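You operate a simulated robot arm through the tools that you are given. There is no shell and no other tool. Be economical: measure what you need, move in short steps, check, and stop when the job is done.

You are at the controls of a simulated two-armed robot. One attempt, no reset.

JOB
Fit the blue-marked key in the spare shaft, slide the hub flush over it and lock it.
Fine: slacken the wing screw first; flush with the shaft's end; wing screw tight. Where these are worked on the way, their far stop is far enough and under half their travel is too little: wing screw.
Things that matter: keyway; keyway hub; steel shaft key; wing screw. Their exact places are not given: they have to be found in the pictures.

It is judged by the outcome, as a careful person would: the job done as asked, and still so three seconds after it is handed in. It fails if anything else is knocked over, pushed out of place, dropped, spilled or broken.

ROBOT AND FRAMES
Two 7-joint arms with two-finger parallel grippers on one trunk, on a base that drives. Base frame: it is fixed to the floor where the robot stands at the start and does not move with it; the origin is under the middle of the robot, x ahead of it, y to its left, z up. Readings come in m, rad, newtons and seconds.
The left shoulder is at the start at [-0.109, 0.119, 0.729], the right one opposite. With the tool pointing down near the work surface each hand reaches from about 0.1 to 0.52 m from the robot's upright axis, wherever it stands, measured 20 degrees to its own side. Places, roughly: keyway [0.5, 0.3, 1]; keyway hub [0.5, 0.2, 1]; wing screw [0.5, 0.2, 1]. Payload 3.43 kg a hand.
The TCP of each hand is the grasp point between the finger pads, 0.03 m short of the fingertips. In the tool frame z runs along the fingers and y along their closing line. The gripper opens to 0.094 m. The fingers are 0.028 m wide and 0.01 m thick; the gripper's body (0.05 by 0.096 m) begins 0.055 m behind the TCP.
Orientation is that of the tool frame in the base frame, as [roll, pitch, yaw] about the fixed x, y, z axes, in that order (R = Rz(yaw) Ry(pitch) Rx(roll)). With the fingers straight down and closing along the base's y, the tool's x points along the base's -x, its y along +y and its z along -z.

CONTROLS
- The arms move only by the tool apply_moves. It takes "left_commands", "right_commands" or both (then of equal length, played together; a hand with none holds still); each is a list of rows, each a list of 7 numbers: the shift along the tool's x, y, z in units of 40 mm (1.0 is 40 mm), then the turn, a rotation vector about the tool's x, y, z in units of 8 degrees (1.0 is 8 degrees), then the gripper command, from -1 (shut) to 1 (fully open), values between in proportion. In form: [[dx, dy, dz, wx, wy, wz, jaw], ...]. A call has 1 to 10 rows; each row shifts and turns the commanded pose from where the row before left it, along the tool's axes as they then stand. A call with a number of a shift or a turn outside -1 to 1 is refused whole. Rows are played at 5 a second. More than 0.05 m and 0.15 rad between two rows, or a gripper value outside its range, and nothing of the call is played. Where a pose cannot be reached the arm comes as near as it can. A force on the tool above 40 N (or 10 N above the force at the start of the call, whichever is more), or a blocked arm, ends the call early, and 0.2 s more pass. Each finger travels about 0.153 m/s and halts on what it meets, pressing with about 39 N; the grip force reading is that of the motor and also rises with nothing between the fingers. The clock runs only during rows and for 0.2 s after the last one: add rows that do not move to give the fingers time. The reply holds the time, the measured pose of the TCP, the force on the tool along the base axes, the opening and the grip force, in the units named above and with some noise, with the torque about the TCP (base axes, N m) and any sound that the robot's microphone picked up, and new pictures: "views" is both (left out), scene, wrist or none (wrist: the cameras of the hands that moved).
- Cameras (640 x 400 px; columns grow to the right, rows downward): "scene" is now at [0.0465, 0.013, 1.4422]; the picture's right is [0.12, -0.99, 0.00], its down [-0.68, -0.09, -0.73] and it looks along [0.72, 0.09, -0.69] (base axes); focal length 267 px, centre (320, 200). "left" rides on the left gripper at [0.076, -0.014, -0.102] in its tool frame; the picture's right is [0.18, 0.98, 0.00], its down [-0.75, 0.14, -0.64] and it looks along [-0.63, 0.12, 0.77] (tool axes); focal length 243 px, centre (320, 200). "right" rides on the right gripper at [0.076, 0.014, -0.102] in its tool frame; the picture's right is [-0.18, 0.98, 0.00], its down [-0.75, -0.14, -0.64] and it looks along [-0.63, -0.12, 0.77] (tool axes); focal length 243 px, centre (320, 200).
- lift_body(by): slides the trunk up (or, below 0, down) by that many m; the arms and the scene camera ride with it, the base frame stays. It gives what a move gives, with no picture.
- roll_base(legs): drives the robot by 1 to 6 legs, each [ahead, left, turn to the left] in m, m and rad, along the robot's own axes; the way and the turn of a leg run together, so that a leg with both is an arc; at most 1.5 m and 3.142 rad a leg. The arms and the cameras ride along, it lands a little off, and it stops where it bumps. It gives what a move gives, and a new picture of the scene camera.
- head_to(pan, tilt): turns the head with the scene camera to pan (to the left, within 2.496 rad either way) and tilt (down, from -0.506 to 1.204), counted from straight ahead of the robot. It gives what a move gives, and a new picture of the scene camera.
- measure_at(camera, pixels): for up to 12 pixels [column, row] of the newest picture of that camera ("zoom" is the newest enlarged one), the place [x, y, z] in the base frame of the surface seen there, good to about 0.003 m. It takes no simulated time.
- inspect(camera, box): a new picture of the part [left, top, right, bottom] of that camera's present view, enlarged. It takes no simulated time.
- close_job(): hands the job in; it is judged then, once.

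Keep the steps short. Do not move on a guess: measure, check each grasp and each placing, and mend mistakes. In all there are 80 turns and 260 pictures (those below and enlarged ones count). Leave the grippers open and the arms clear of the work at the hand-in unless told otherwise, and finish with a single line.

The tools are called after "Call:" as a command line: name --argument value ..., lists and objects as JSON in quotes. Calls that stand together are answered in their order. apply_moves: Moves the arms, as the interface text tells. Its arguments: {"type":"object","properties":{"left_commands":{"type":"array","items":{"type":"array","items":{"type":"number"}}},"right_commands":{"type":"array","items":{"type":"array","items":{"type":"number"}}},"views":{"type":"string","enum":["both","scene","wrist","none"]}},"required":[]} The other tools are called the same way: lift_body (by) slides the trunk up or down; roll_base (legs) drives the base; head_to (pan, tilt) turns the head that bears the scene camera; measure_at (camera, pixels) gives the place of the surface under pixels of a picture; inspect (camera, box) takes an enlarged picture of a part of a camera's view; close_job () hands the job in.

At the start:

```text
clock: 0.0
left_tool_pos: [0.3367, 0.2682, 1.0009]
left_orientation: [-3.141, 0.0, -3.141]
left_ft_force: [-0.2, -0.3, 0.3]
left_torque: [0.02, -0.01, -0.01]
left_finger_gap: 0.0942
left_grip_force: 0.1
right_tool_pos: [0.2928, -0.0591, 0.9999]
right_orientation: [-3.141, 0.0, -3.141]
right_ft_force: [0.2, -0.5, -0.7]
right_torque: [-0.01, 0.01, 0.0]
right_finger_gap: 0.0939
right_grip_force: 0.0
trunk travel left (down, up): [-0.15, 0.185]
robot x, y, heading: [0.0018, 0.0019, -0.003]
head pan, tilt: [0.126, 0.759]
```

scene: 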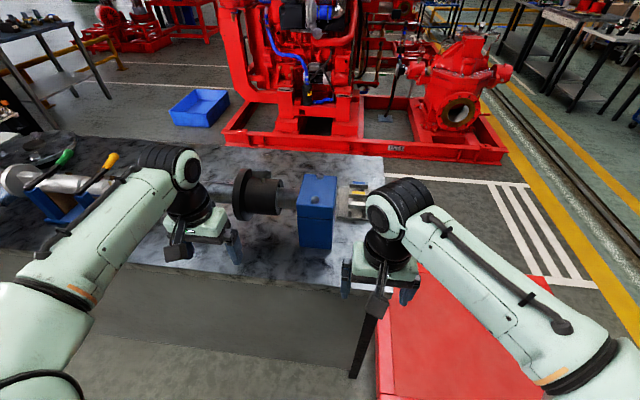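
right: 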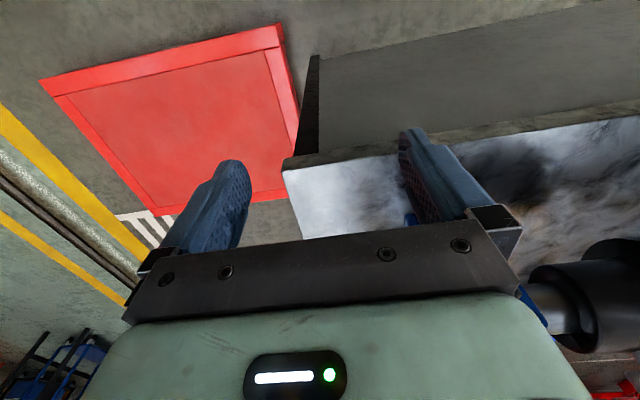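
left: 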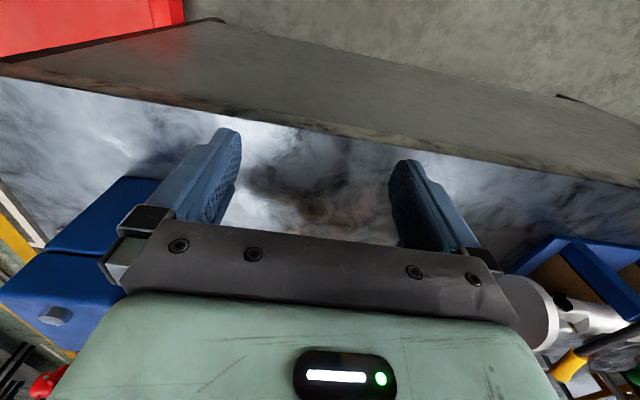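

I see a blue block with a shaft and black hub near (290,195), and another shaft on the left near (60,180). I'll enlarge these areas.

Call:
inspect --camera "scene" --box '[210, 140, 390, 260]'

Call:
inspect --camera "scene" --box '[0, 120, 180, 240]'

```text
3.33 times, centred on (300, 200) of scene
```

zoom: 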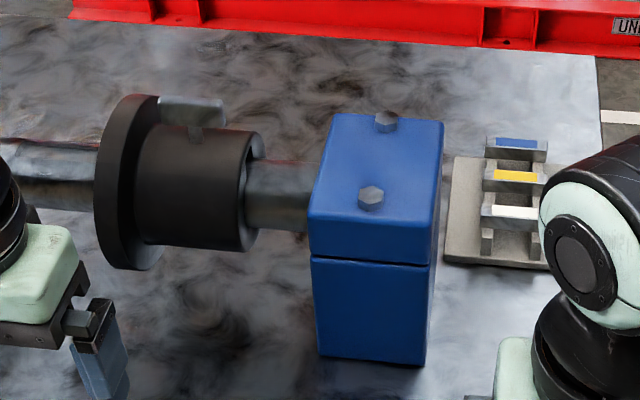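

```text
3.33 times, centred on (90, 180) of scene
```

zoom: 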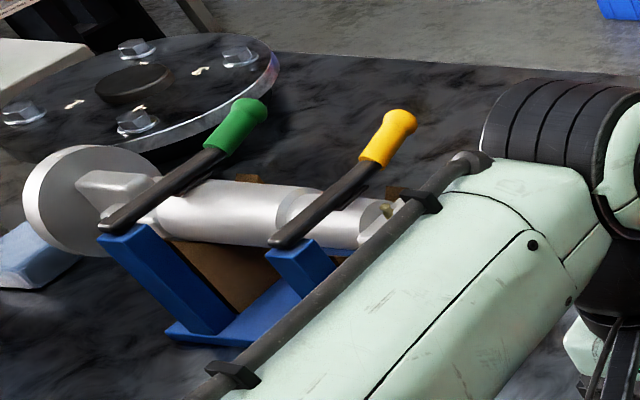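

The hub with its wing screw sits on a shaft held by a blue block, and a rack of three keys lies at the right. The left arm hides the shaft's left end, so I'll back both arms off and look again.

Call:
apply_moves --left_commands '[[0.5, 0, -1, 0, 0, 0, 1], [1, 0, -1, 0, 0, 0, 1], [1, 0, 0, 0, 0, 0, 1], [0.5, 0, 0, 0, 0, 0, 1]]' --right_commands '[[0.5, 0, -1, 0, 0, 0, 1], [1, -0.5, -1, 0, 0, 0, 1], [1, -0.5, 0, 0, 0, 0, 1], [0, -1, 0, 0, 0, 0, 1]]' --views "scene"

```text
refused: row 2 steps farther than a row can; nothing moved
```

The step was too long, so I'll use smaller rows.

Call:
apply_moves --left_commands '[[0.5, 0, -1, 0, 0, 0, 1], [0.5, 0, -1, 0, 0, 0, 1], [1, 0, 0, 0, 0, 0, 1], [1, 0, 0, 0, 0, 0, 1]]' --right_commands '[[0.5, 0, -1, 0, 0, 0, 1], [0.5, 0, -1, 0, 0, 0, 1], [1, -0.5, 0, 0, 0, 0, 1], [0, -1, 0, 0, 0, 0, 1]]' --views "scene"

```text
clock: 1.0
left_tool_pos: [0.2146, 0.2651, 1.0793]
left_orientation: [3.141, 0.001, -3.141]
left_ft_force: [-0.2, 0.2, 0.6]
left_torque: [0.0, 0.0, 0.01]
left_finger_gap: 0.0938
left_grip_force: 0.0
right_tool_pos: [0.2112, -0.119, 1.0813]
right_orientation: [-3.141, 0.003, -3.141]
right_ft_force: [-0.1, -0.3, 0.4]
right_torque: [0.01, 0.0, 0.0]
right_finger_gap: 0.0942
right_grip_force: 0.0
trunk travel left (down, up): [-0.15, 0.185]
robot x, y, heading: [0.0005, 0.0, -0.003]
head pan, tilt: [0.126, 0.759]
```

scene: 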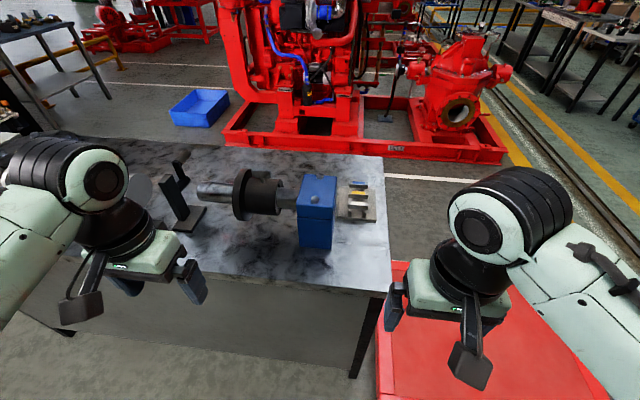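

Call:
inspect --camera "scene" --box '[160, 145, 310, 245]'

Call:
inspect --camera "scene" --box '[280, 150, 400, 230]'

Call:
measure_at --camera "scene" --pixels '[[200, 189], [225, 183], [240, 195], [262, 188], [270, 178], [285, 195], [315, 185], [315, 235], [357, 184], [357, 192], [357, 202], [180, 180]]'

```text
4.00 times, centred on (235, 195) of scene
```

zoom: 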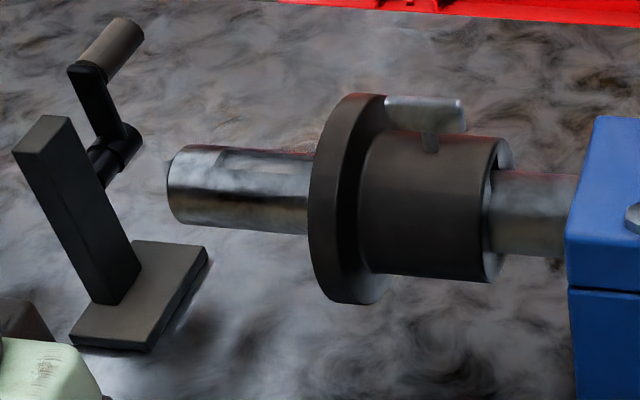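

```text
5.00 times, centred on (340, 190) of scene
```

zoom: 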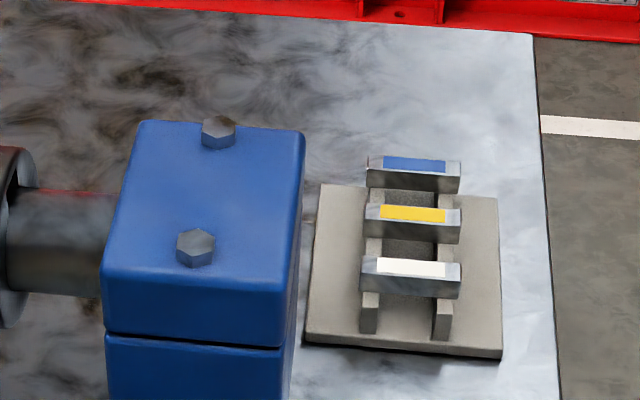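

```text
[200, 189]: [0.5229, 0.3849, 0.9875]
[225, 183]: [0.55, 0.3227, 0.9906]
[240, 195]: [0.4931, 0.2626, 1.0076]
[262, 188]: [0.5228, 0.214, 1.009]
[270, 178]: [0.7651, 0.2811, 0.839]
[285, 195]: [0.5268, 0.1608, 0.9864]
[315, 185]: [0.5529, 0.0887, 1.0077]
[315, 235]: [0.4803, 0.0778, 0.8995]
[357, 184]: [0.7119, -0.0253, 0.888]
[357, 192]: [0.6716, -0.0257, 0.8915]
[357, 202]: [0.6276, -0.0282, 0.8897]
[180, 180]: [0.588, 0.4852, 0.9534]
```

I see the shaft's keyway slot on top, between its end and the hub, with a crank stand further left. I'll zoom tighter and measure the geometry.

Call:
inspect --camera "scene" --box '[194, 165, 290, 225]'

Call:
measure_at --camera "zoom" --pixels '[[60, 130], [105, 130], [105, 100], [160, 118], [160, 135], [160, 150], [210, 125], [300, 60], [380, 60], [480, 65], [430, 130], [620, 145]]'

```text
6.67 times, centred on (242, 195) of scene
```

zoom: 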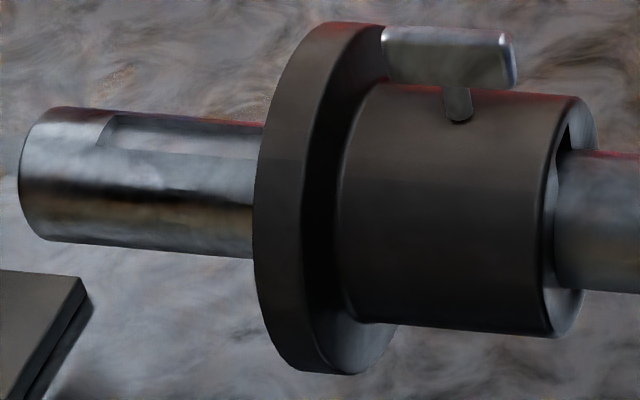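

```text
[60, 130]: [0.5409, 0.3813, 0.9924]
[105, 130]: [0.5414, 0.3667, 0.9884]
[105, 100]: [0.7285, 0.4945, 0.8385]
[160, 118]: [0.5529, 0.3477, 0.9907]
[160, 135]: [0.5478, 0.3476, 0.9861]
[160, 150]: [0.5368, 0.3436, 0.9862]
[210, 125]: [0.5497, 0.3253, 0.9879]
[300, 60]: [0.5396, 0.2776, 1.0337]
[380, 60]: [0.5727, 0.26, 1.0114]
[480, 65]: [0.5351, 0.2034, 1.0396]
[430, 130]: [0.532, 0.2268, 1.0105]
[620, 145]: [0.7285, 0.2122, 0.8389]
```

Next I'll measure the key rack, the table's front edge and the crank stand.

Call:
measure_at --camera "scene" --pixels '[[240, 276], [360, 290], [240, 300], [240, 350], [388, 230], [300, 285], [192, 215], [181, 170], [188, 200], [320, 244], [303, 244]]'

Call:
inspect --camera "scene" --box '[330, 175, 386, 210]'

Call:
measure_at --camera "zoom" --pixels '[[215, 75], [330, 85], [380, 75], [330, 100], [210, 160], [380, 165], [330, 160], [330, 235], [210, 235], [380, 240], [115, 300], [560, 300]]'

```text
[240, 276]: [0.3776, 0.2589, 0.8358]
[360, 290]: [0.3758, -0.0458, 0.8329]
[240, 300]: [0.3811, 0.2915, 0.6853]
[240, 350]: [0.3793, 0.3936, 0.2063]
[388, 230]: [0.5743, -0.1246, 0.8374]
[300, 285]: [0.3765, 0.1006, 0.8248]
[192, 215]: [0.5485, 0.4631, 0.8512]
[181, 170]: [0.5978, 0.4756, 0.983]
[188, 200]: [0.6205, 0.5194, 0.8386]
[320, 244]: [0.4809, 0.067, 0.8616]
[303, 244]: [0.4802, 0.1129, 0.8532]
```

```text
11.43 times, centred on (358, 192) of scene
```

zoom: 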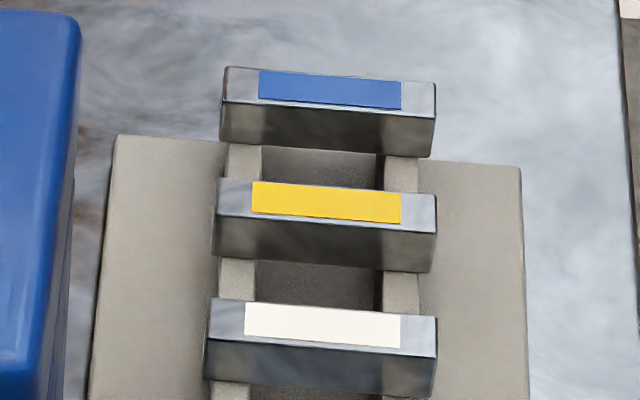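

```text
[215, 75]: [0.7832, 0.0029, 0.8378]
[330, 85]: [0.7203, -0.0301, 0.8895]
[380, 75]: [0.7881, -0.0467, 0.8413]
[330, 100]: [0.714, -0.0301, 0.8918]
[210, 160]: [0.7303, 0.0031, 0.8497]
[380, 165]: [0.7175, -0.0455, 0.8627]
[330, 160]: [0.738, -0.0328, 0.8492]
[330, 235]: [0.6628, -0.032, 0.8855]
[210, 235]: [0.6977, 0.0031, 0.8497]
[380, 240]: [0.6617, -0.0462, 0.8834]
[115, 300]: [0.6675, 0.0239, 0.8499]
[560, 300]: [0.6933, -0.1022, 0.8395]
```

Blue key: centre near [0.716, -0.030], top z about 0.890. That is beyond reach from here. The table front is at x=0.378, so I'll look down at my own base for clearance.

Call:
head_to --pan 0 --tilt 1.204

```text
clock: 1.9
left_tool_pos: [0.2152, 0.2665, 1.0796]
left_orientation: [3.14, 0.001, 3.142]
left_ft_force: [0.7, -0.5, -0.6]
left_torque: [-0.02, 0.02, 0.0]
left_finger_gap: 0.0939
left_grip_force: 0.0
right_tool_pos: [0.2117, -0.1189, 1.0812]
right_orientation: [3.141, 0.0, 3.141]
right_ft_force: [-0.2, 0.1, 0.3]
right_torque: [0.0, 0.02, 0.0]
right_finger_gap: 0.094
right_grip_force: 0.1
trunk travel left (down, up): [-0.15, 0.185]
robot x, y, heading: [0.0014, -0.0033, -0.0]
head pan, tilt: [0.0, 1.201]
```

scene: 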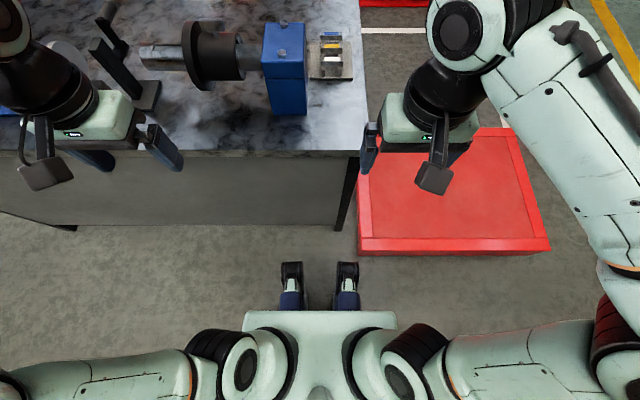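

Call:
measure_at --camera "scene" --pixels '[[291, 265], [347, 265], [320, 315], [240, 215], [345, 215], [360, 235], [360, 255], [450, 220], [340, 195], [550, 245]]'

```text
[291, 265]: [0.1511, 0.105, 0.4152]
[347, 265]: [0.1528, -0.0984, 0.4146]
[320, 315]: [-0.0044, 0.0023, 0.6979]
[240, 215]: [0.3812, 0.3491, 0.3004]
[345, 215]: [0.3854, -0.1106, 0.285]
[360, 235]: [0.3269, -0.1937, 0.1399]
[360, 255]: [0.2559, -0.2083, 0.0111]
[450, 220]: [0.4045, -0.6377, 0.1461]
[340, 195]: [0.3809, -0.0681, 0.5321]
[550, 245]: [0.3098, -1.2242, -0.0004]
```

Some base parts are visible out to x≈0.15 and the table front is at 0.38. The red pallet lies at y<-0.19. I'll drive left 0.14, then ahead 0.15.

Call:
roll_base --legs '[[0, 0.14, 0], [0.15, 0, 0]]'

Call:
head_to --pan 0.0 --tilt 0.85

```text
clock: 4.7
left_tool_pos: [0.3664, 0.4029, 1.0799]
left_orientation: [-3.141, 0.0, 3.14]
left_ft_force: [1.1, -0.8, 0.1]
left_torque: [-0.01, -0.01, 0.0]
left_finger_gap: 0.0937
left_grip_force: 0.0
right_tool_pos: [0.3623, 0.0178, 1.08]
right_orientation: [3.141, 0.001, 3.139]
right_ft_force: [-0.1, -0.2, 0.3]
right_torque: [0.04, 0.02, -0.03]
right_finger_gap: 0.0938
right_grip_force: 0.1
trunk travel left (down, up): [-0.15, 0.185]
robot x, y, heading: [0.1506, 0.1364, 0.0]
head pan, tilt: [0.0, 1.201]
```

scene: 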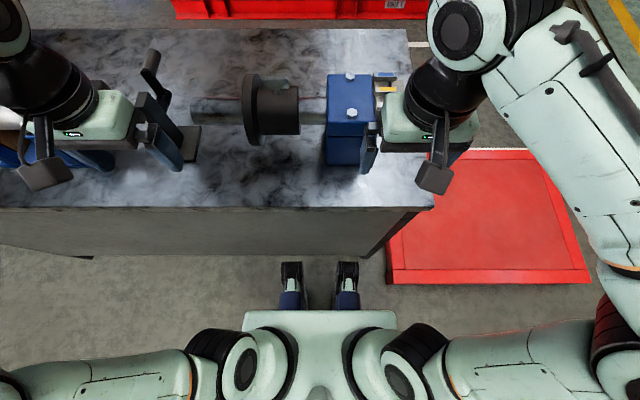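

```text
clock: 5.5
left_tool_pos: [0.366, 0.4028, 1.079]
left_orientation: [-3.141, 0.0, 3.14]
left_ft_force: [0.3, 0.6, -0.4]
left_torque: [0.02, 0.01, -0.01]
left_finger_gap: 0.0941
left_grip_force: 0.1
right_tool_pos: [0.3607, 0.0188, 1.0805]
right_orientation: [3.141, 0.0, 3.14]
right_ft_force: [-0.3, -0.1, 0.0]
right_torque: [0.03, 0.0, 0.02]
right_finger_gap: 0.0936
right_grip_force: 0.1
trunk travel left (down, up): [-0.15, 0.185]
robot x, y, heading: [0.1502, 0.1399, -0.006]
head pan, tilt: [0.0, 0.85]
```

scene: 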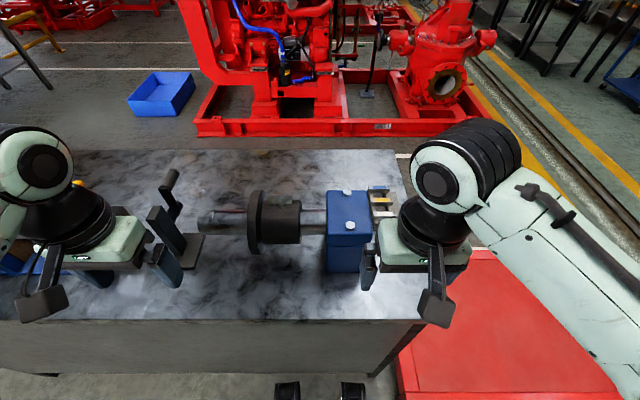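

Now I have a better view. I'll zoom in on the hub and shaft and measure.

Call:
inspect --camera "scene" --box '[190, 180, 350, 280]'

Call:
measure_at --camera "zoom" --pixels '[[42, 160], [60, 150], [100, 155], [110, 145], [150, 150], [150, 185], [240, 70], [285, 100], [330, 90], [420, 90], [375, 130], [435, 160]]'

```text
4.00 times, centred on (270, 230) of scene
```

zoom: 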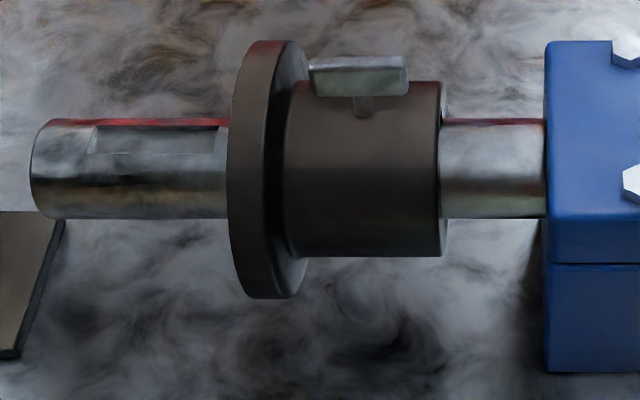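

```text
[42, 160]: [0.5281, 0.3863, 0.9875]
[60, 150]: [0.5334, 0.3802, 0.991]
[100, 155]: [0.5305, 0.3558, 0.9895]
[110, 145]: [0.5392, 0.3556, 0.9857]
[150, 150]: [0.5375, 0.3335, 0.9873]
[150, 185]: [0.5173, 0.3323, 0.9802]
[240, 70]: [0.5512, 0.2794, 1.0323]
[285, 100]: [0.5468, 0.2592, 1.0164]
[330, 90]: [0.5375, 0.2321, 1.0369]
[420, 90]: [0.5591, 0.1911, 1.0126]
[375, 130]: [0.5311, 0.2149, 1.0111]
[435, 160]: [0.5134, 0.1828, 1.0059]
```

I'll bring the left hand over the shaft to get a close view of the slot, hub and wing with its camera.

Call:
apply_moves --left_commands '[[-0.5, -0.7, -0.5, 0, 0, 0, 1], [-0.8, -0.6, 0, 0, 0, 0, 1], [-0.8, -0.6, 0, 0, 0, 0, 1], [0, -0.8, 0, 0, 0, 0, 1], [0, 0, 0, 0, 0, 0, 1]]' --views "wrist"

```text
clock: 6.8
left_tool_pos: [0.4506, 0.2937, 1.1]
left_orientation: [-3.141, 0.001, -3.141]
left_ft_force: [-0.7, 0.5, 0.4]
left_torque: [-0.03, 0.01, -0.04]
left_finger_gap: 0.094
left_grip_force: 0.0
right_tool_pos: [0.3607, 0.0189, 1.0804]
right_orientation: [3.141, 0.0, -3.14]
right_ft_force: [0.2, 0.7, -0.3]
right_torque: [0.01, 0.0, -0.01]
right_finger_gap: 0.0939
right_grip_force: 0.0
trunk travel left (down, up): [-0.15, 0.185]
robot x, y, heading: [0.1483, 0.1374, 0.004]
head pan, tilt: [0.0, 0.85]
```

left: 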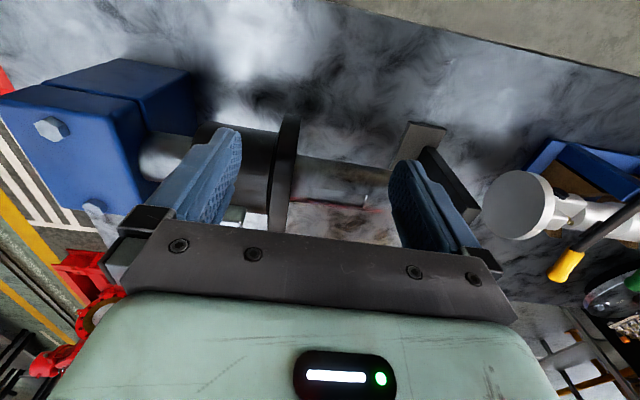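

The hand blocks the wrist view, so I'll measure the wing bar more closely from the scene camera.

Call:
inspect --camera "scene" --box '[246, 180, 310, 220]'

Call:
measure_at --camera "zoom" --pixels '[[220, 150], [300, 148], [380, 148], [220, 175], [300, 175], [380, 175], [310, 220], [300, 165], [340, 165], [260, 165], [150, 210], [150, 240]]'

```text
10.00 times, centred on (278, 200) of scene
```

zoom: 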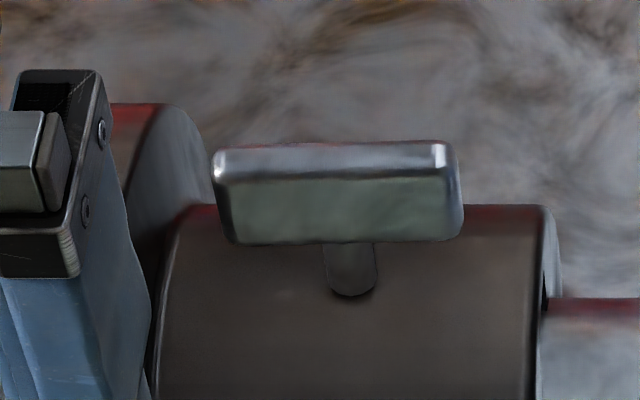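

```text
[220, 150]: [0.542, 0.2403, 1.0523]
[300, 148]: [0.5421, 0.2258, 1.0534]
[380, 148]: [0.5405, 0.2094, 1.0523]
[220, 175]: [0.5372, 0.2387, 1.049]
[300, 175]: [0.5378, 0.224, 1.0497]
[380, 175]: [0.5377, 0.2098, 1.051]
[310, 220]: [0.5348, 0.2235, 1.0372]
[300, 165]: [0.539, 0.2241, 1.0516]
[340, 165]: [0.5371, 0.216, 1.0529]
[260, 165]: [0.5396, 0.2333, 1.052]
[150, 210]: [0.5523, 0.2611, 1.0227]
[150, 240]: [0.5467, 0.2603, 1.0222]
```

Wing bar: centre ≈ [0.540, 0.217], top z 1.052, and it lies along y. I'll move the left hand above it, then turn the tool clockwise so the fingers close along x.

Call:
apply_moves --left_commands '[[-0.75, -0.64, -0.25, 0, 0, 0, 0.2], [-0.75, -0.64, -0.25, 0, 0, 0, 0.2], [-0.735, -0.64, 0, 0, 0, 0, 0.2], [0, 0, 0, 0, 0, 1, 0.2], [0, 0, 0, 0, 0, 1, 0.2], [0, 0, 0, 0, 0, 1, 0.2], [0, 0, 0, 0, 0, 1, 0.2], [0, 0, 0, 0, 0, 1, 0.2], [0, 0, 0, 0, 0, 1, 0.2], [0, 0, 0, 0, 0, 1, 0.2]]' --views "none"

Call:
apply_moves --left_commands '[[0, 0, 0, 0, 0, 1, 0.0], [0, 0, 0, 0, 0, 1, 0.0], [0, 0, 0, 0, 0, 1, 0.0], [0, 0, 0, 0, 0, 1, 0.0], [0, 0, 0, 0, 0, 0.25, 0.0], [0, 0, 0, 0, 0, 0, 0.0]]' --views "scene"

```text
clock: 8.9
left_tool_pos: [0.4918, 0.2523, 1.1061]
left_orientation: [3.138, 0.0, 2.16]
left_ft_force: [0.0, 0.3, 0.5]
left_torque: [0.02, 0.0, 0.0]
left_finger_gap: 0.0563
left_grip_force: 0.0
left hand out of reach, approached as far as the arm can: row 2, 3
right_tool_pos: [0.3615, 0.0177, 1.0793]
right_orientation: [3.142, 0.001, 3.141]
right_ft_force: [-0.5, 0.0, -0.8]
right_torque: [-0.01, 0.01, 0.01]
right_finger_gap: 0.094
right_grip_force: 0.1
trunk travel left (down, up): [-0.15, 0.185]
robot x, y, heading: [0.148, 0.1342, -0.002]
head pan, tilt: [0.0, 0.85]
```

```text
clock: 10.3
left_tool_pos: [0.4919, 0.2536, 1.1055]
left_orientation: [3.141, 0.0, 1.569]
left_ft_force: [0.7, -0.5, 0.1]
left_torque: [0.02, -0.02, 0.0]
left_finger_gap: 0.0468
left_grip_force: 0.0
right_tool_pos: [0.3612, 0.0181, 1.0801]
right_orientation: [3.141, 0.0, 3.141]
right_ft_force: [1.2, -0.3, -0.1]
right_torque: [0.01, 0.04, -0.02]
right_finger_gap: 0.0943
right_grip_force: 0.0
trunk travel left (down, up): [-0.15, 0.185]
robot x, y, heading: [0.1466, 0.1377, 0.001]
head pan, tilt: [0.0, 0.85]
```

scene: 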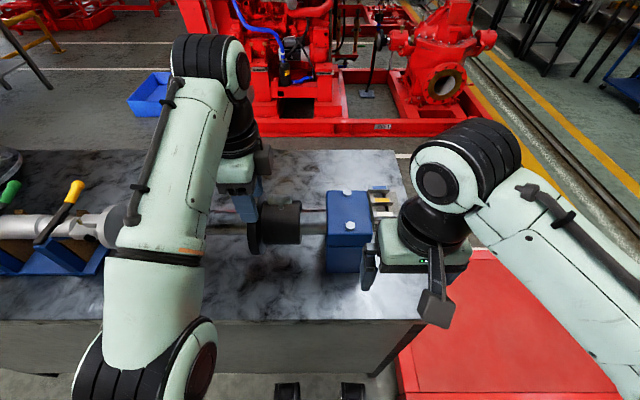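

The left hand ran out of reach at this height, because the shoulder is low. I'll raise the trunk and drive 0.04 m ahead.

Call:
lift_body --by 0.18

Call:
roll_base --legs '[[0.04, 0, 0]]'

```text
clock: 12.3
left_tool_pos: [0.4911, 0.2541, 1.2864]
left_orientation: [3.14, 0.001, 1.57]
left_ft_force: [0.0, 0.3, 0.0]
left_torque: [0.0, -0.02, 0.03]
left_finger_gap: 0.047
left_grip_force: 0.0
right_tool_pos: [0.3606, 0.0181, 1.2593]
right_orientation: [3.141, 0.001, 3.141]
right_ft_force: [0.0, -0.6, -0.9]
right_torque: [0.0, -0.01, -0.02]
right_finger_gap: 0.0939
right_grip_force: 0.1
trunk travel left (down, up): [-0.33, 0.005]
robot x, y, heading: [0.1495, 0.1398, -0.001]
head pan, tilt: [0.0, 0.85]
```

```text
clock: 13.2
left_tool_pos: [0.5298, 0.2504, 1.2857]
left_orientation: [-3.141, 0.0, 1.57]
left_ft_force: [-0.6, -0.5, 0.2]
left_torque: [0.03, 0.01, 0.0]
left_finger_gap: 0.0471
left_grip_force: 0.0
right_tool_pos: [0.3988, 0.0163, 1.2596]
right_orientation: [3.141, -0.001, 3.141]
right_ft_force: [-0.1, 0.0, 0.2]
right_torque: [0.02, -0.01, 0.0]
right_finger_gap: 0.0939
right_grip_force: 0.1
trunk travel left (down, up): [-0.33, 0.005]
robot x, y, heading: [0.1859, 0.1348, -0.004]
head pan, tilt: [0.0, 0.85]
```

scene: 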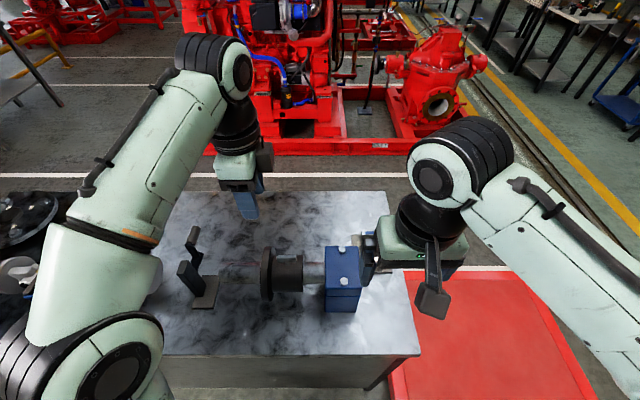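

Tool x now points along base +y and tool y along +x. I'll shift over the wing and come down to z≈1.10.

Call:
apply_moves --left_commands '[[-0.83, 0.25, 0.4, 0, 0, 0, 0], [0, 0, 1, 0, 0, 0, 0], [0, 0, 1, 0, 0, 0, 0], [0, 0, 1, 0, 0, 0, 0], [0, 0, 1, 0, 0, 0, 0], [0, 0, 0, 0, 0, 0, 0]]' --views "both"

Call:
inspect --camera "scene" --box '[210, 220, 338, 300]'

```text
clock: 14.6
left_tool_pos: [0.5417, 0.2191, 1.1094]
left_orientation: [-3.14, 0.0, 1.569]
left_ft_force: [-0.1, -0.2, -0.1]
left_torque: [0.03, -0.01, -0.04]
left_finger_gap: 0.0469
left_grip_force: 0.0
right_tool_pos: [0.3997, 0.0178, 1.2611]
right_orientation: [3.141, 0.0, 3.142]
right_ft_force: [-0.7, -0.1, 0.2]
right_torque: [0.01, -0.01, 0.01]
right_finger_gap: 0.0941
right_grip_force: 0.0
trunk travel left (down, up): [-0.33, 0.005]
robot x, y, heading: [0.1876, 0.136, -0.001]
head pan, tilt: [0.0, 0.85]
```

scene: 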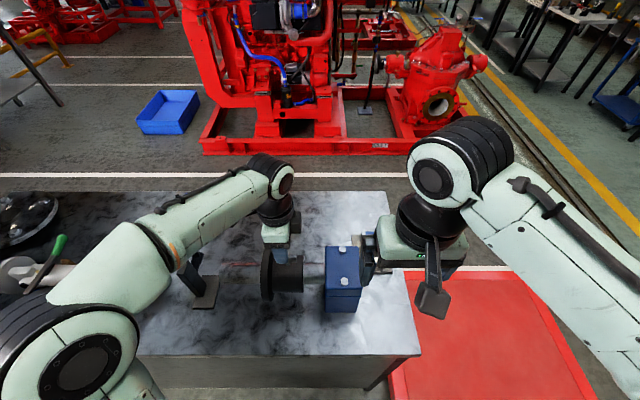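
left: 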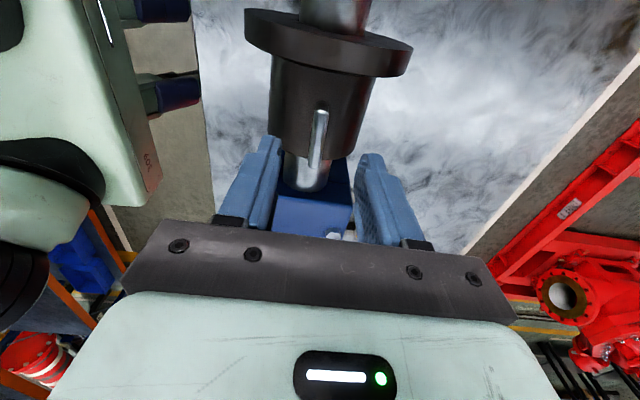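

```text
5.00 times, centred on (274, 260) of scene
```

zoom: 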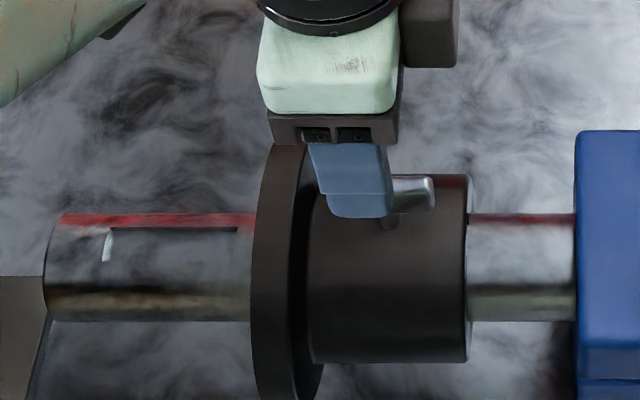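

The wing sits centred between the fingers. I'll go down to z≈1.053, so the tips clear the boss, and grip it.

Call:
apply_moves --left_commands '[[0, 0, 0.7, 0, 0, 0, 0], [0.0, 0, 0.7, 0, 0, 0, 0], [0, 0, 0, 0, 0, 0, 0], [0, 0, 0, 0, 0, 0, -1], [0, 0, 0, 0, 0, 0, -1]]' --views "wrist"

Call:
inspect --camera "scene" --box '[242, 220, 322, 270]'

```text
clock: 15.8
left_tool_pos: [0.54, 0.2204, 1.0536]
left_orientation: [-3.141, 0.001, 1.569]
left_ft_force: [-3.4, 0.8, -1.3]
left_torque: [-0.04, -0.01, -0.01]
left_finger_gap: 0.0144
left_grip_force: 44.9
right_tool_pos: [0.3993, 0.0173, 1.2601]
right_orientation: [3.14, 0.0, 3.14]
right_ft_force: [0.0, 0.2, 0.5]
right_torque: [0.0, 0.02, 0.0]
right_finger_gap: 0.0941
right_grip_force: 0.0
trunk travel left (down, up): [-0.33, 0.005]
robot x, y, heading: [0.1893, 0.1361, -0.006]
head pan, tilt: [0.0, 0.85]
```

left: 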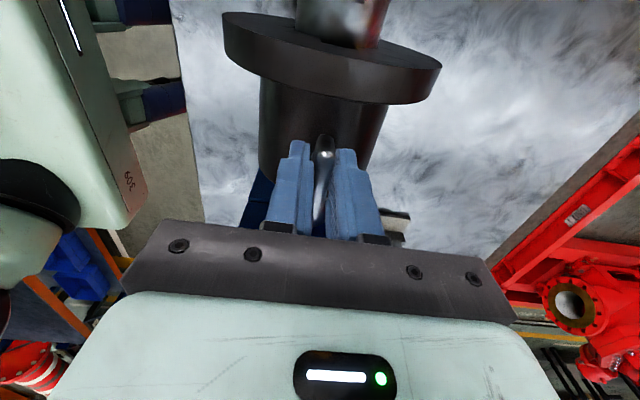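

```text
8.00 times, centred on (282, 245) of scene
```

zoom: 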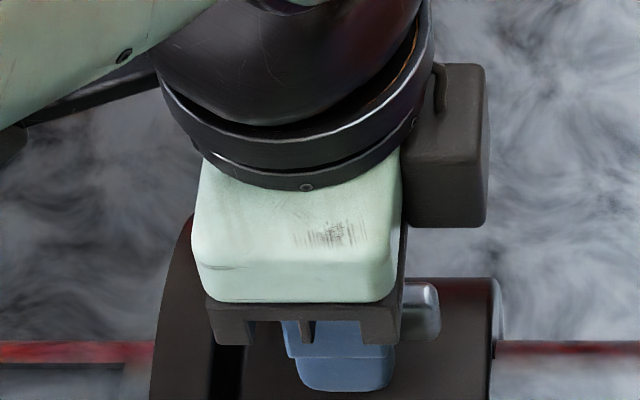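

Gripped (gap 14 mm, 45 N). I'll turn counter-clockwise in 8° steps to slacken, watching the torque.

Call:
apply_moves --left_commands '[[0, 0, 0, 0, 0, -1, -1], [0, 0, 0, 0, 0, -1, -1], [0, 0, 0, 0, 0, -1, -1], [0, 0, 0, 0, 0, 0, -1]]' --views "wrist"

```text
clock: 16.8
left_tool_pos: [0.5377, 0.2196, 1.0544]
left_orientation: [-3.14, 0.0, 1.989]
left_ft_force: [-13.5, 1.4, -14.0]
left_torque: [-1.16, -0.49, -0.05]
left_finger_gap: 0.0142
left_grip_force: 45.0
right_tool_pos: [0.3992, 0.018, 1.261]
right_orientation: [3.141, 0.001, -3.141]
right_ft_force: [0.3, -0.9, -0.3]
right_torque: [-0.02, 0.02, 0.0]
right_finger_gap: 0.0941
right_grip_force: 0.1
trunk travel left (down, up): [-0.33, 0.005]
robot x, y, heading: [0.1891, 0.14, 0.001]
head pan, tilt: [0.0, 0.85]
```

left: 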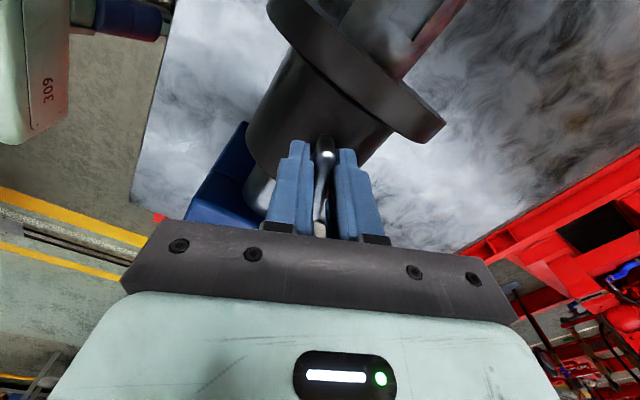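

The wing turned with the hand. There is a side load of about 13 N because the grip is slightly off the stem. I'll correct for it and keep turning.

Call:
apply_moves --left_commands '[[0, -0.03, 0.02, 0, 0, -1, -1], [0, -0.01, 0.0, 0, 0, -1, -1], [0, -0.01, 0, 0, 0, -1, -1], [0, -0.01, 0, 0, 0, -1, -1], [0, 0, 0, 0, 0, 0, -1]]' --views "wrist"

```text
clock: 18.0
left_tool_pos: [0.5369, 0.2174, 1.0533]
left_orientation: [-3.141, -0.002, 2.548]
left_ft_force: [-12.1, -1.0, -17.9]
left_torque: [-0.17, -0.24, -0.06]
left_finger_gap: 0.0144
left_grip_force: 45.0
right_tool_pos: [0.3979, 0.0177, 1.2608]
right_orientation: [-3.141, 0.002, 3.141]
right_ft_force: [0.7, 0.6, 0.0]
right_torque: [-0.02, -0.04, 0.01]
right_finger_gap: 0.0937
right_grip_force: 0.0
trunk travel left (down, up): [-0.33, 0.005]
robot x, y, heading: [0.1938, 0.1369, 0.0]
head pan, tilt: [0.0, 0.85]
```

left: 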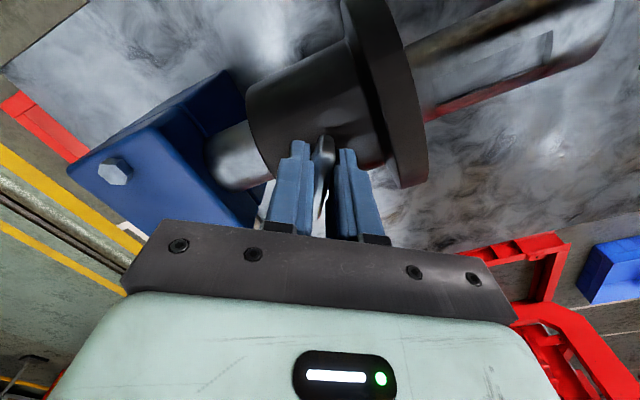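

Turned 56° so far, with light torque. I'll continue.

Call:
apply_moves --left_commands '[[-0.01, -0.02, 0.03, 0, 0, -1, -1], [-0.01, -0.01, 0.0, 0, 0, -1, -1], [-0.01, -0.01, 0, 0, 0, -1, -1], [0, -0.01, 0, 0, 0, -1, -1], [0, -0.01, 0, 0, 0, -1, -1], [0, 0, 0, 0, 0, 0, -1]]' --views "wrist"

```text
clock: 19.4
left_tool_pos: [0.5373, 0.2157, 1.0539]
left_orientation: [-3.141, 0.0, -3.037]
left_ft_force: [-17.2, 1.7, 8.0]
left_torque: [-0.13, 1.21, 0.02]
left_finger_gap: 0.0142
left_grip_force: 44.6
right_tool_pos: [0.3979, 0.0163, 1.2616]
right_orientation: [-3.141, 0.003, -3.141]
right_ft_force: [0.1, -0.4, 0.1]
right_torque: [-0.02, 0.01, -0.01]
right_finger_gap: 0.0942
right_grip_force: 0.0
trunk travel left (down, up): [-0.33, 0.005]
robot x, y, heading: [0.1866, 0.1379, -0.002]
head pan, tilt: [0.0, 0.85]
```

left: 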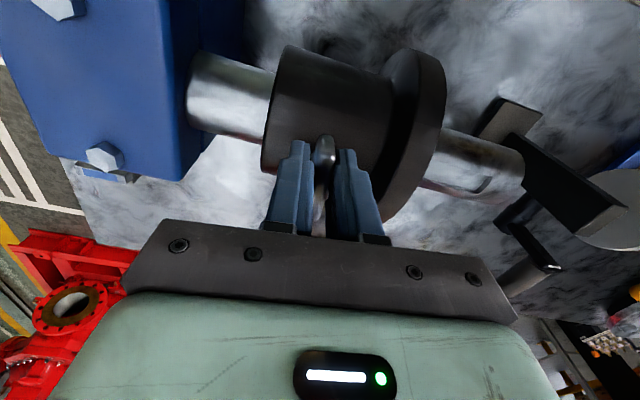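

Turned 96°. I'll continue and ease the -x load.

Call:
apply_moves --left_commands '[[0.04, 0, 0, 0, 0, -1, -1], [0, 0, 0.0, 0, 0, -1, -1], [0.0, 0, 0, 0, 0, -1, -1], [0, 0, 0, 0, 0, -1, -1], [0, 0, 0, 0, 0, -1, -1], [0, 0, 0, 0, 0, 0, -1]]' --views "wrist"

```text
clock: 20.8
left_tool_pos: [0.5378, 0.213, 1.0536]
left_orientation: [-3.138, 0.005, -2.338]
left_ft_force: [-3.6, -5.7, 10.6]
left_torque: [0.15, -0.3, 0.02]
left_finger_gap: 0.0144
left_grip_force: 44.9
right_tool_pos: [0.3989, 0.0156, 1.2611]
right_orientation: [3.139, 0.002, -3.141]
right_ft_force: [0.4, -0.1, -0.6]
right_torque: [0.0, -0.02, 0.01]
right_finger_gap: 0.0943
right_grip_force: 0.1
trunk travel left (down, up): [-0.33, 0.005]
robot x, y, heading: [0.1884, 0.1358, -0.006]
head pan, tilt: [0.0, 0.85]
```

left: 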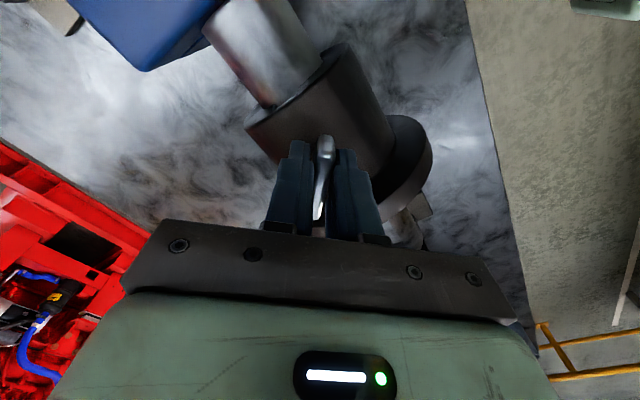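

136° now, no stop or sound yet. Continuing.

Call:
apply_moves --left_commands '[[0, 0, 0, 0, 0, -1, -1], [0, 0, 0.0, 0, 0, -1, -1], [0.0, 0, 0, 0, 0, -1, -1], [0, 0, 0, 0, 0, -1, -1], [0, 0, 0, 0, 0, -1, -1], [0, 0, 0, 0, 0, 0, -1]]' --views "wrist"

```text
clock: 22.2
left_tool_pos: [0.5395, 0.2149, 1.0527]
left_orientation: [-3.139, 0.0, -1.639]
left_ft_force: [17.4, -3.1, 19.7]
left_torque: [0.99, -0.16, -0.04]
left_finger_gap: 0.0145
left_grip_force: 44.7
right_tool_pos: [0.4015, 0.0162, 1.2601]
right_orientation: [3.141, 0.0, 3.141]
right_ft_force: [0.2, -0.4, -0.9]
right_torque: [0.0, 0.0, -0.03]
right_finger_gap: 0.0942
right_grip_force: 0.1
trunk travel left (down, up): [-0.33, 0.005]
robot x, y, heading: [0.1917, 0.1362, -0.002]
head pan, tilt: [0.0, 0.85]
```

left: 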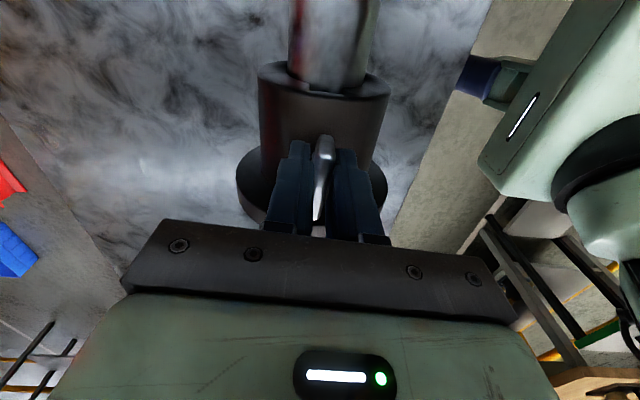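

Now 176°, and the wing pushes the tool up a little. I'll relieve that and go on looking for the stop.

Call:
apply_moves --left_commands '[[0, 0.03, -0.03, 0, 0, -1, -1], [0, 0, 0.0, 0, 0, -1, -1], [0.0, 0, 0, 0, 0, -1, -1], [0, 0, 0, 0, 0, -1, -1], [0, 0, 0, 0, 0, 0, -1]]' --views "wrist"

```text
clock: 23.4
left_tool_pos: [0.5404, 0.2132, 1.0545]
left_orientation: [-3.14, -0.003, -1.085]
left_ft_force: [25.6, -6.1, 2.1]
left_torque: [0.53, -0.04, -2.16]
left_finger_gap: 0.0265
left_grip_force: 45.2
right_tool_pos: [0.4036, 0.0153, 1.26]
right_orientation: [3.14, -0.004, 3.141]
right_ft_force: [0.8, 0.6, -0.2]
right_torque: [-0.02, 0.0, 0.02]
right_finger_gap: 0.094
right_grip_force: 0.1
trunk travel left (down, up): [-0.33, 0.005]
robot x, y, heading: [0.1902, 0.137, 0.001]
head pan, tilt: [0.0, 0.85]
```

left: 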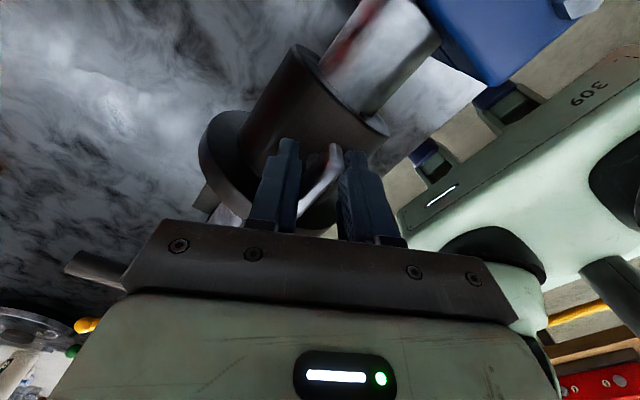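

Torque jumped to -2.2 N m and the fingers wedged, so the screw is at its slack stop at about 180°. I'll turn back slightly to unload, open, and rise.

Call:
apply_moves --left_commands '[[0, 0, 0, 0, 0, 1, -1], [0, 0, 0, 0, 0, 1, -0.5], [0, 0, 0, 0, 0, 1, 0], [0, 0, 0, 0, 0, 0, 0], [0, 0, -1, 0, 0, 0, 0], [0, 0, -1, 0, 0, 0, 0], [0, 0, -1, 0, 0, 0, 0], [0, 0, 0, 0, 0, 0, 0]]' --views "scene"

Call:
inspect --camera "scene" --box '[210, 220, 338, 300]'

```text
clock: 25.2
left_tool_pos: [0.5361, 0.2134, 1.1728]
left_orientation: [-3.139, -0.001, -1.502]
left_ft_force: [0.1, -0.7, 1.5]
left_torque: [-0.03, 0.0, -0.02]
left_finger_gap: 0.0468
left_grip_force: 0.1
right_tool_pos: [0.4004, 0.0185, 1.2608]
right_orientation: [-3.141, 0.0, -3.141]
right_ft_force: [0.6, 0.4, 0.2]
right_torque: [-0.01, -0.01, 0.04]
right_finger_gap: 0.0941
right_grip_force: 0.1
trunk travel left (down, up): [-0.33, 0.005]
robot x, y, heading: [0.1927, 0.138, -0.0]
head pan, tilt: [0.0, 0.85]
```

scene: 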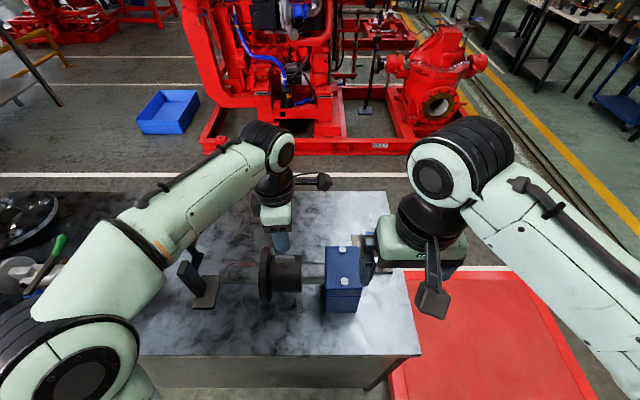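

```text
5.00 times, centred on (274, 260) of scene
```

zoom: 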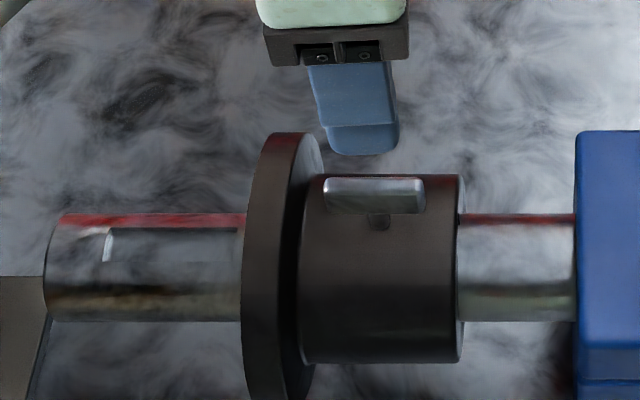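

The screw is slack: the wing is reversed and the hub slid slightly. I'll retract the left hand, keeping its yaw for tightening later, and send the right hand toward the key rack, turning it so it closes along x.

Call:
apply_moves --left_commands '[[-0.5, 0.5, -0.5, 0, 0, 0, 0], [-0.5, 0.7, 0, 0, 0, 0, 0], [-0.5, 0.8, 0, 0, 0, 0, 0], [-0.5, 0.8, 0, 0, 0, 0, 0], [-0.5, 0.8, 0, 0, 0, 0, 0], [0, 0.8, 0, 0, 0, 0, 0], [0, 0, 0, 0, 0, 0, 0]]' --right_commands '[[-0.8, 0, 0, 0, 0, 1, 0], [0, 0, 0, 0, 0, 1, 0], [0, 0, 0, 0, 0, 1, 0], [0, 0, 0, 0, 0, 1, 0], [0, 0, 0, 0, 0, 1, 0], [0, 0, 0, 0, 0, 1, 0], [0, 0, 0, 0, 0, 1, 0]]' --views "none"

Call:
apply_moves --right_commands '[[0, 0, 0, 0, 0, 1, 0], [0, 0, 0, 0, 0, 1, 0], [0, 0, 0, 0, 0, 1, 0], [0, 0, 0, 0, 0, 1, 0], [0, 0, 0, 0, 0, 0.25, 0], [0, 0, 0, 0, 0, 0, 0]]' --views "scene"

```text
clock: 26.8
left_tool_pos: [0.3551, 0.3041, 1.1948]
left_orientation: [3.141, -0.001, -1.503]
left_ft_force: [-0.3, -0.1, 0.2]
left_torque: [0.01, 0.01, 0.03]
left_finger_gap: 0.0469
left_grip_force: 0.0
right_tool_pos: [0.4321, 0.0179, 1.2609]
right_orientation: [-3.141, 0.0, 2.162]
right_ft_force: [-0.2, 0.2, -0.1]
right_torque: [-0.02, -0.02, 0.02]
right_finger_gap: 0.0472
right_grip_force: 0.1
trunk travel left (down, up): [-0.33, 0.005]
robot x, y, heading: [0.1878, 0.137, -0.002]
head pan, tilt: [0.0, 0.85]
```

```text
clock: 28.2
left_tool_pos: [0.3556, 0.3034, 1.1942]
left_orientation: [-3.141, -0.001, -1.502]
left_ft_force: [-0.1, 0.5, -0.1]
left_torque: [0.0, 0.01, 0.0]
left_finger_gap: 0.047
left_grip_force: 0.1
right_tool_pos: [0.4306, 0.0175, 1.2605]
right_orientation: [3.14, 0.0, 1.568]
right_ft_force: [0.2, -0.2, -0.6]
right_torque: [0.02, 0.0, -0.05]
right_finger_gap: 0.0471
right_grip_force: 0.1
trunk travel left (down, up): [-0.33, 0.005]
robot x, y, heading: [0.1897, 0.1386, -0.003]
head pan, tilt: [0.0, 0.85]
```

scene: 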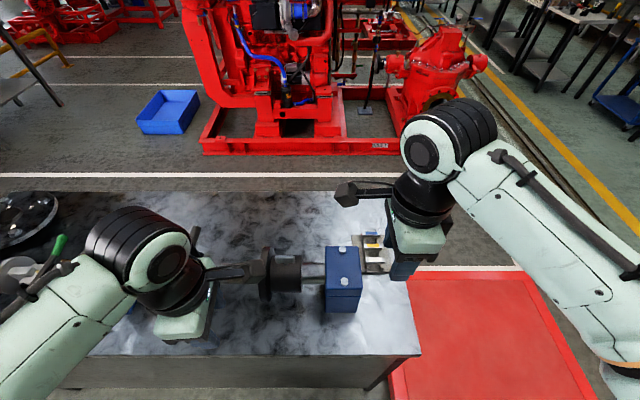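

Now I'll move the right hand over the blue key at height to test reach.

Call:
apply_moves --right_commands '[[-0.13, 0.8, 0.4, 0, 0, 0, 0], [-0.13, 0.8, 0.4, 0, 0, 0, 0], [-0.13, 0.8, 0.4, 0, 0, 0, 0], [-0.13, 0.8, 0.4, 0, 0, 0, 0], [-0.13, 0.8, 0.4, 0, 0, 0, 0], [-0.13, 0.8, 0.4, 0, 0, 0, 0], [-0.13, 0.8, 0.4, 0, 0, 0, 0], [-0.14, 0.8, 0.4, 0, 0, 0, 0], [-0.14, 0.76, 0.4, 0, 0, 0, 0], [0, 0, 0, 0, 0, 0, 0]]' --views "both"

```text
clock: 30.4
left_tool_pos: [0.3541, 0.3042, 1.1942]
left_orientation: [3.141, 0.0, -1.503]
left_ft_force: [-0.5, 0.2, -0.6]
left_torque: [0.03, 0.02, -0.02]
left_finger_gap: 0.0469
left_grip_force: 0.1
right_tool_pos: [0.7187, -0.0307, 1.116]
right_orientation: [3.141, 0.003, 1.57]
right_ft_force: [-0.7, 0.5, 0.5]
right_torque: [0.0, 0.01, 0.02]
right_finger_gap: 0.0472
right_grip_force: 0.1
trunk travel left (down, up): [-0.33, 0.005]
robot x, y, heading: [0.1916, 0.1385, -0.001]
head pan, tilt: [0.0, 0.85]
```

scene: 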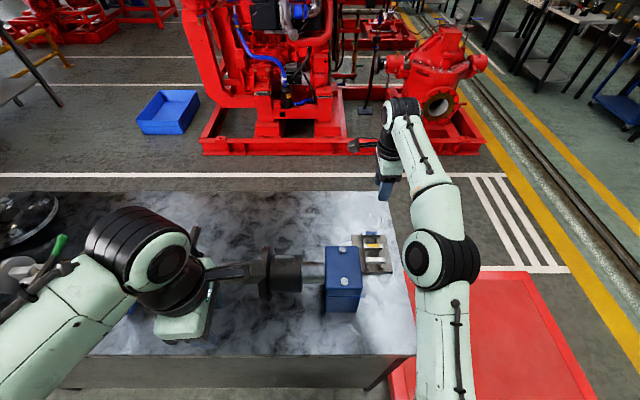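
right: 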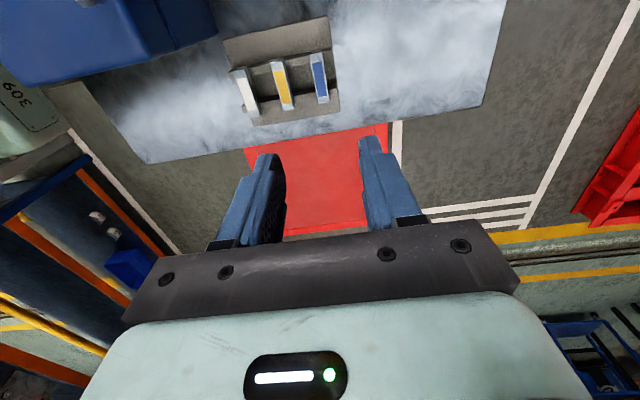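

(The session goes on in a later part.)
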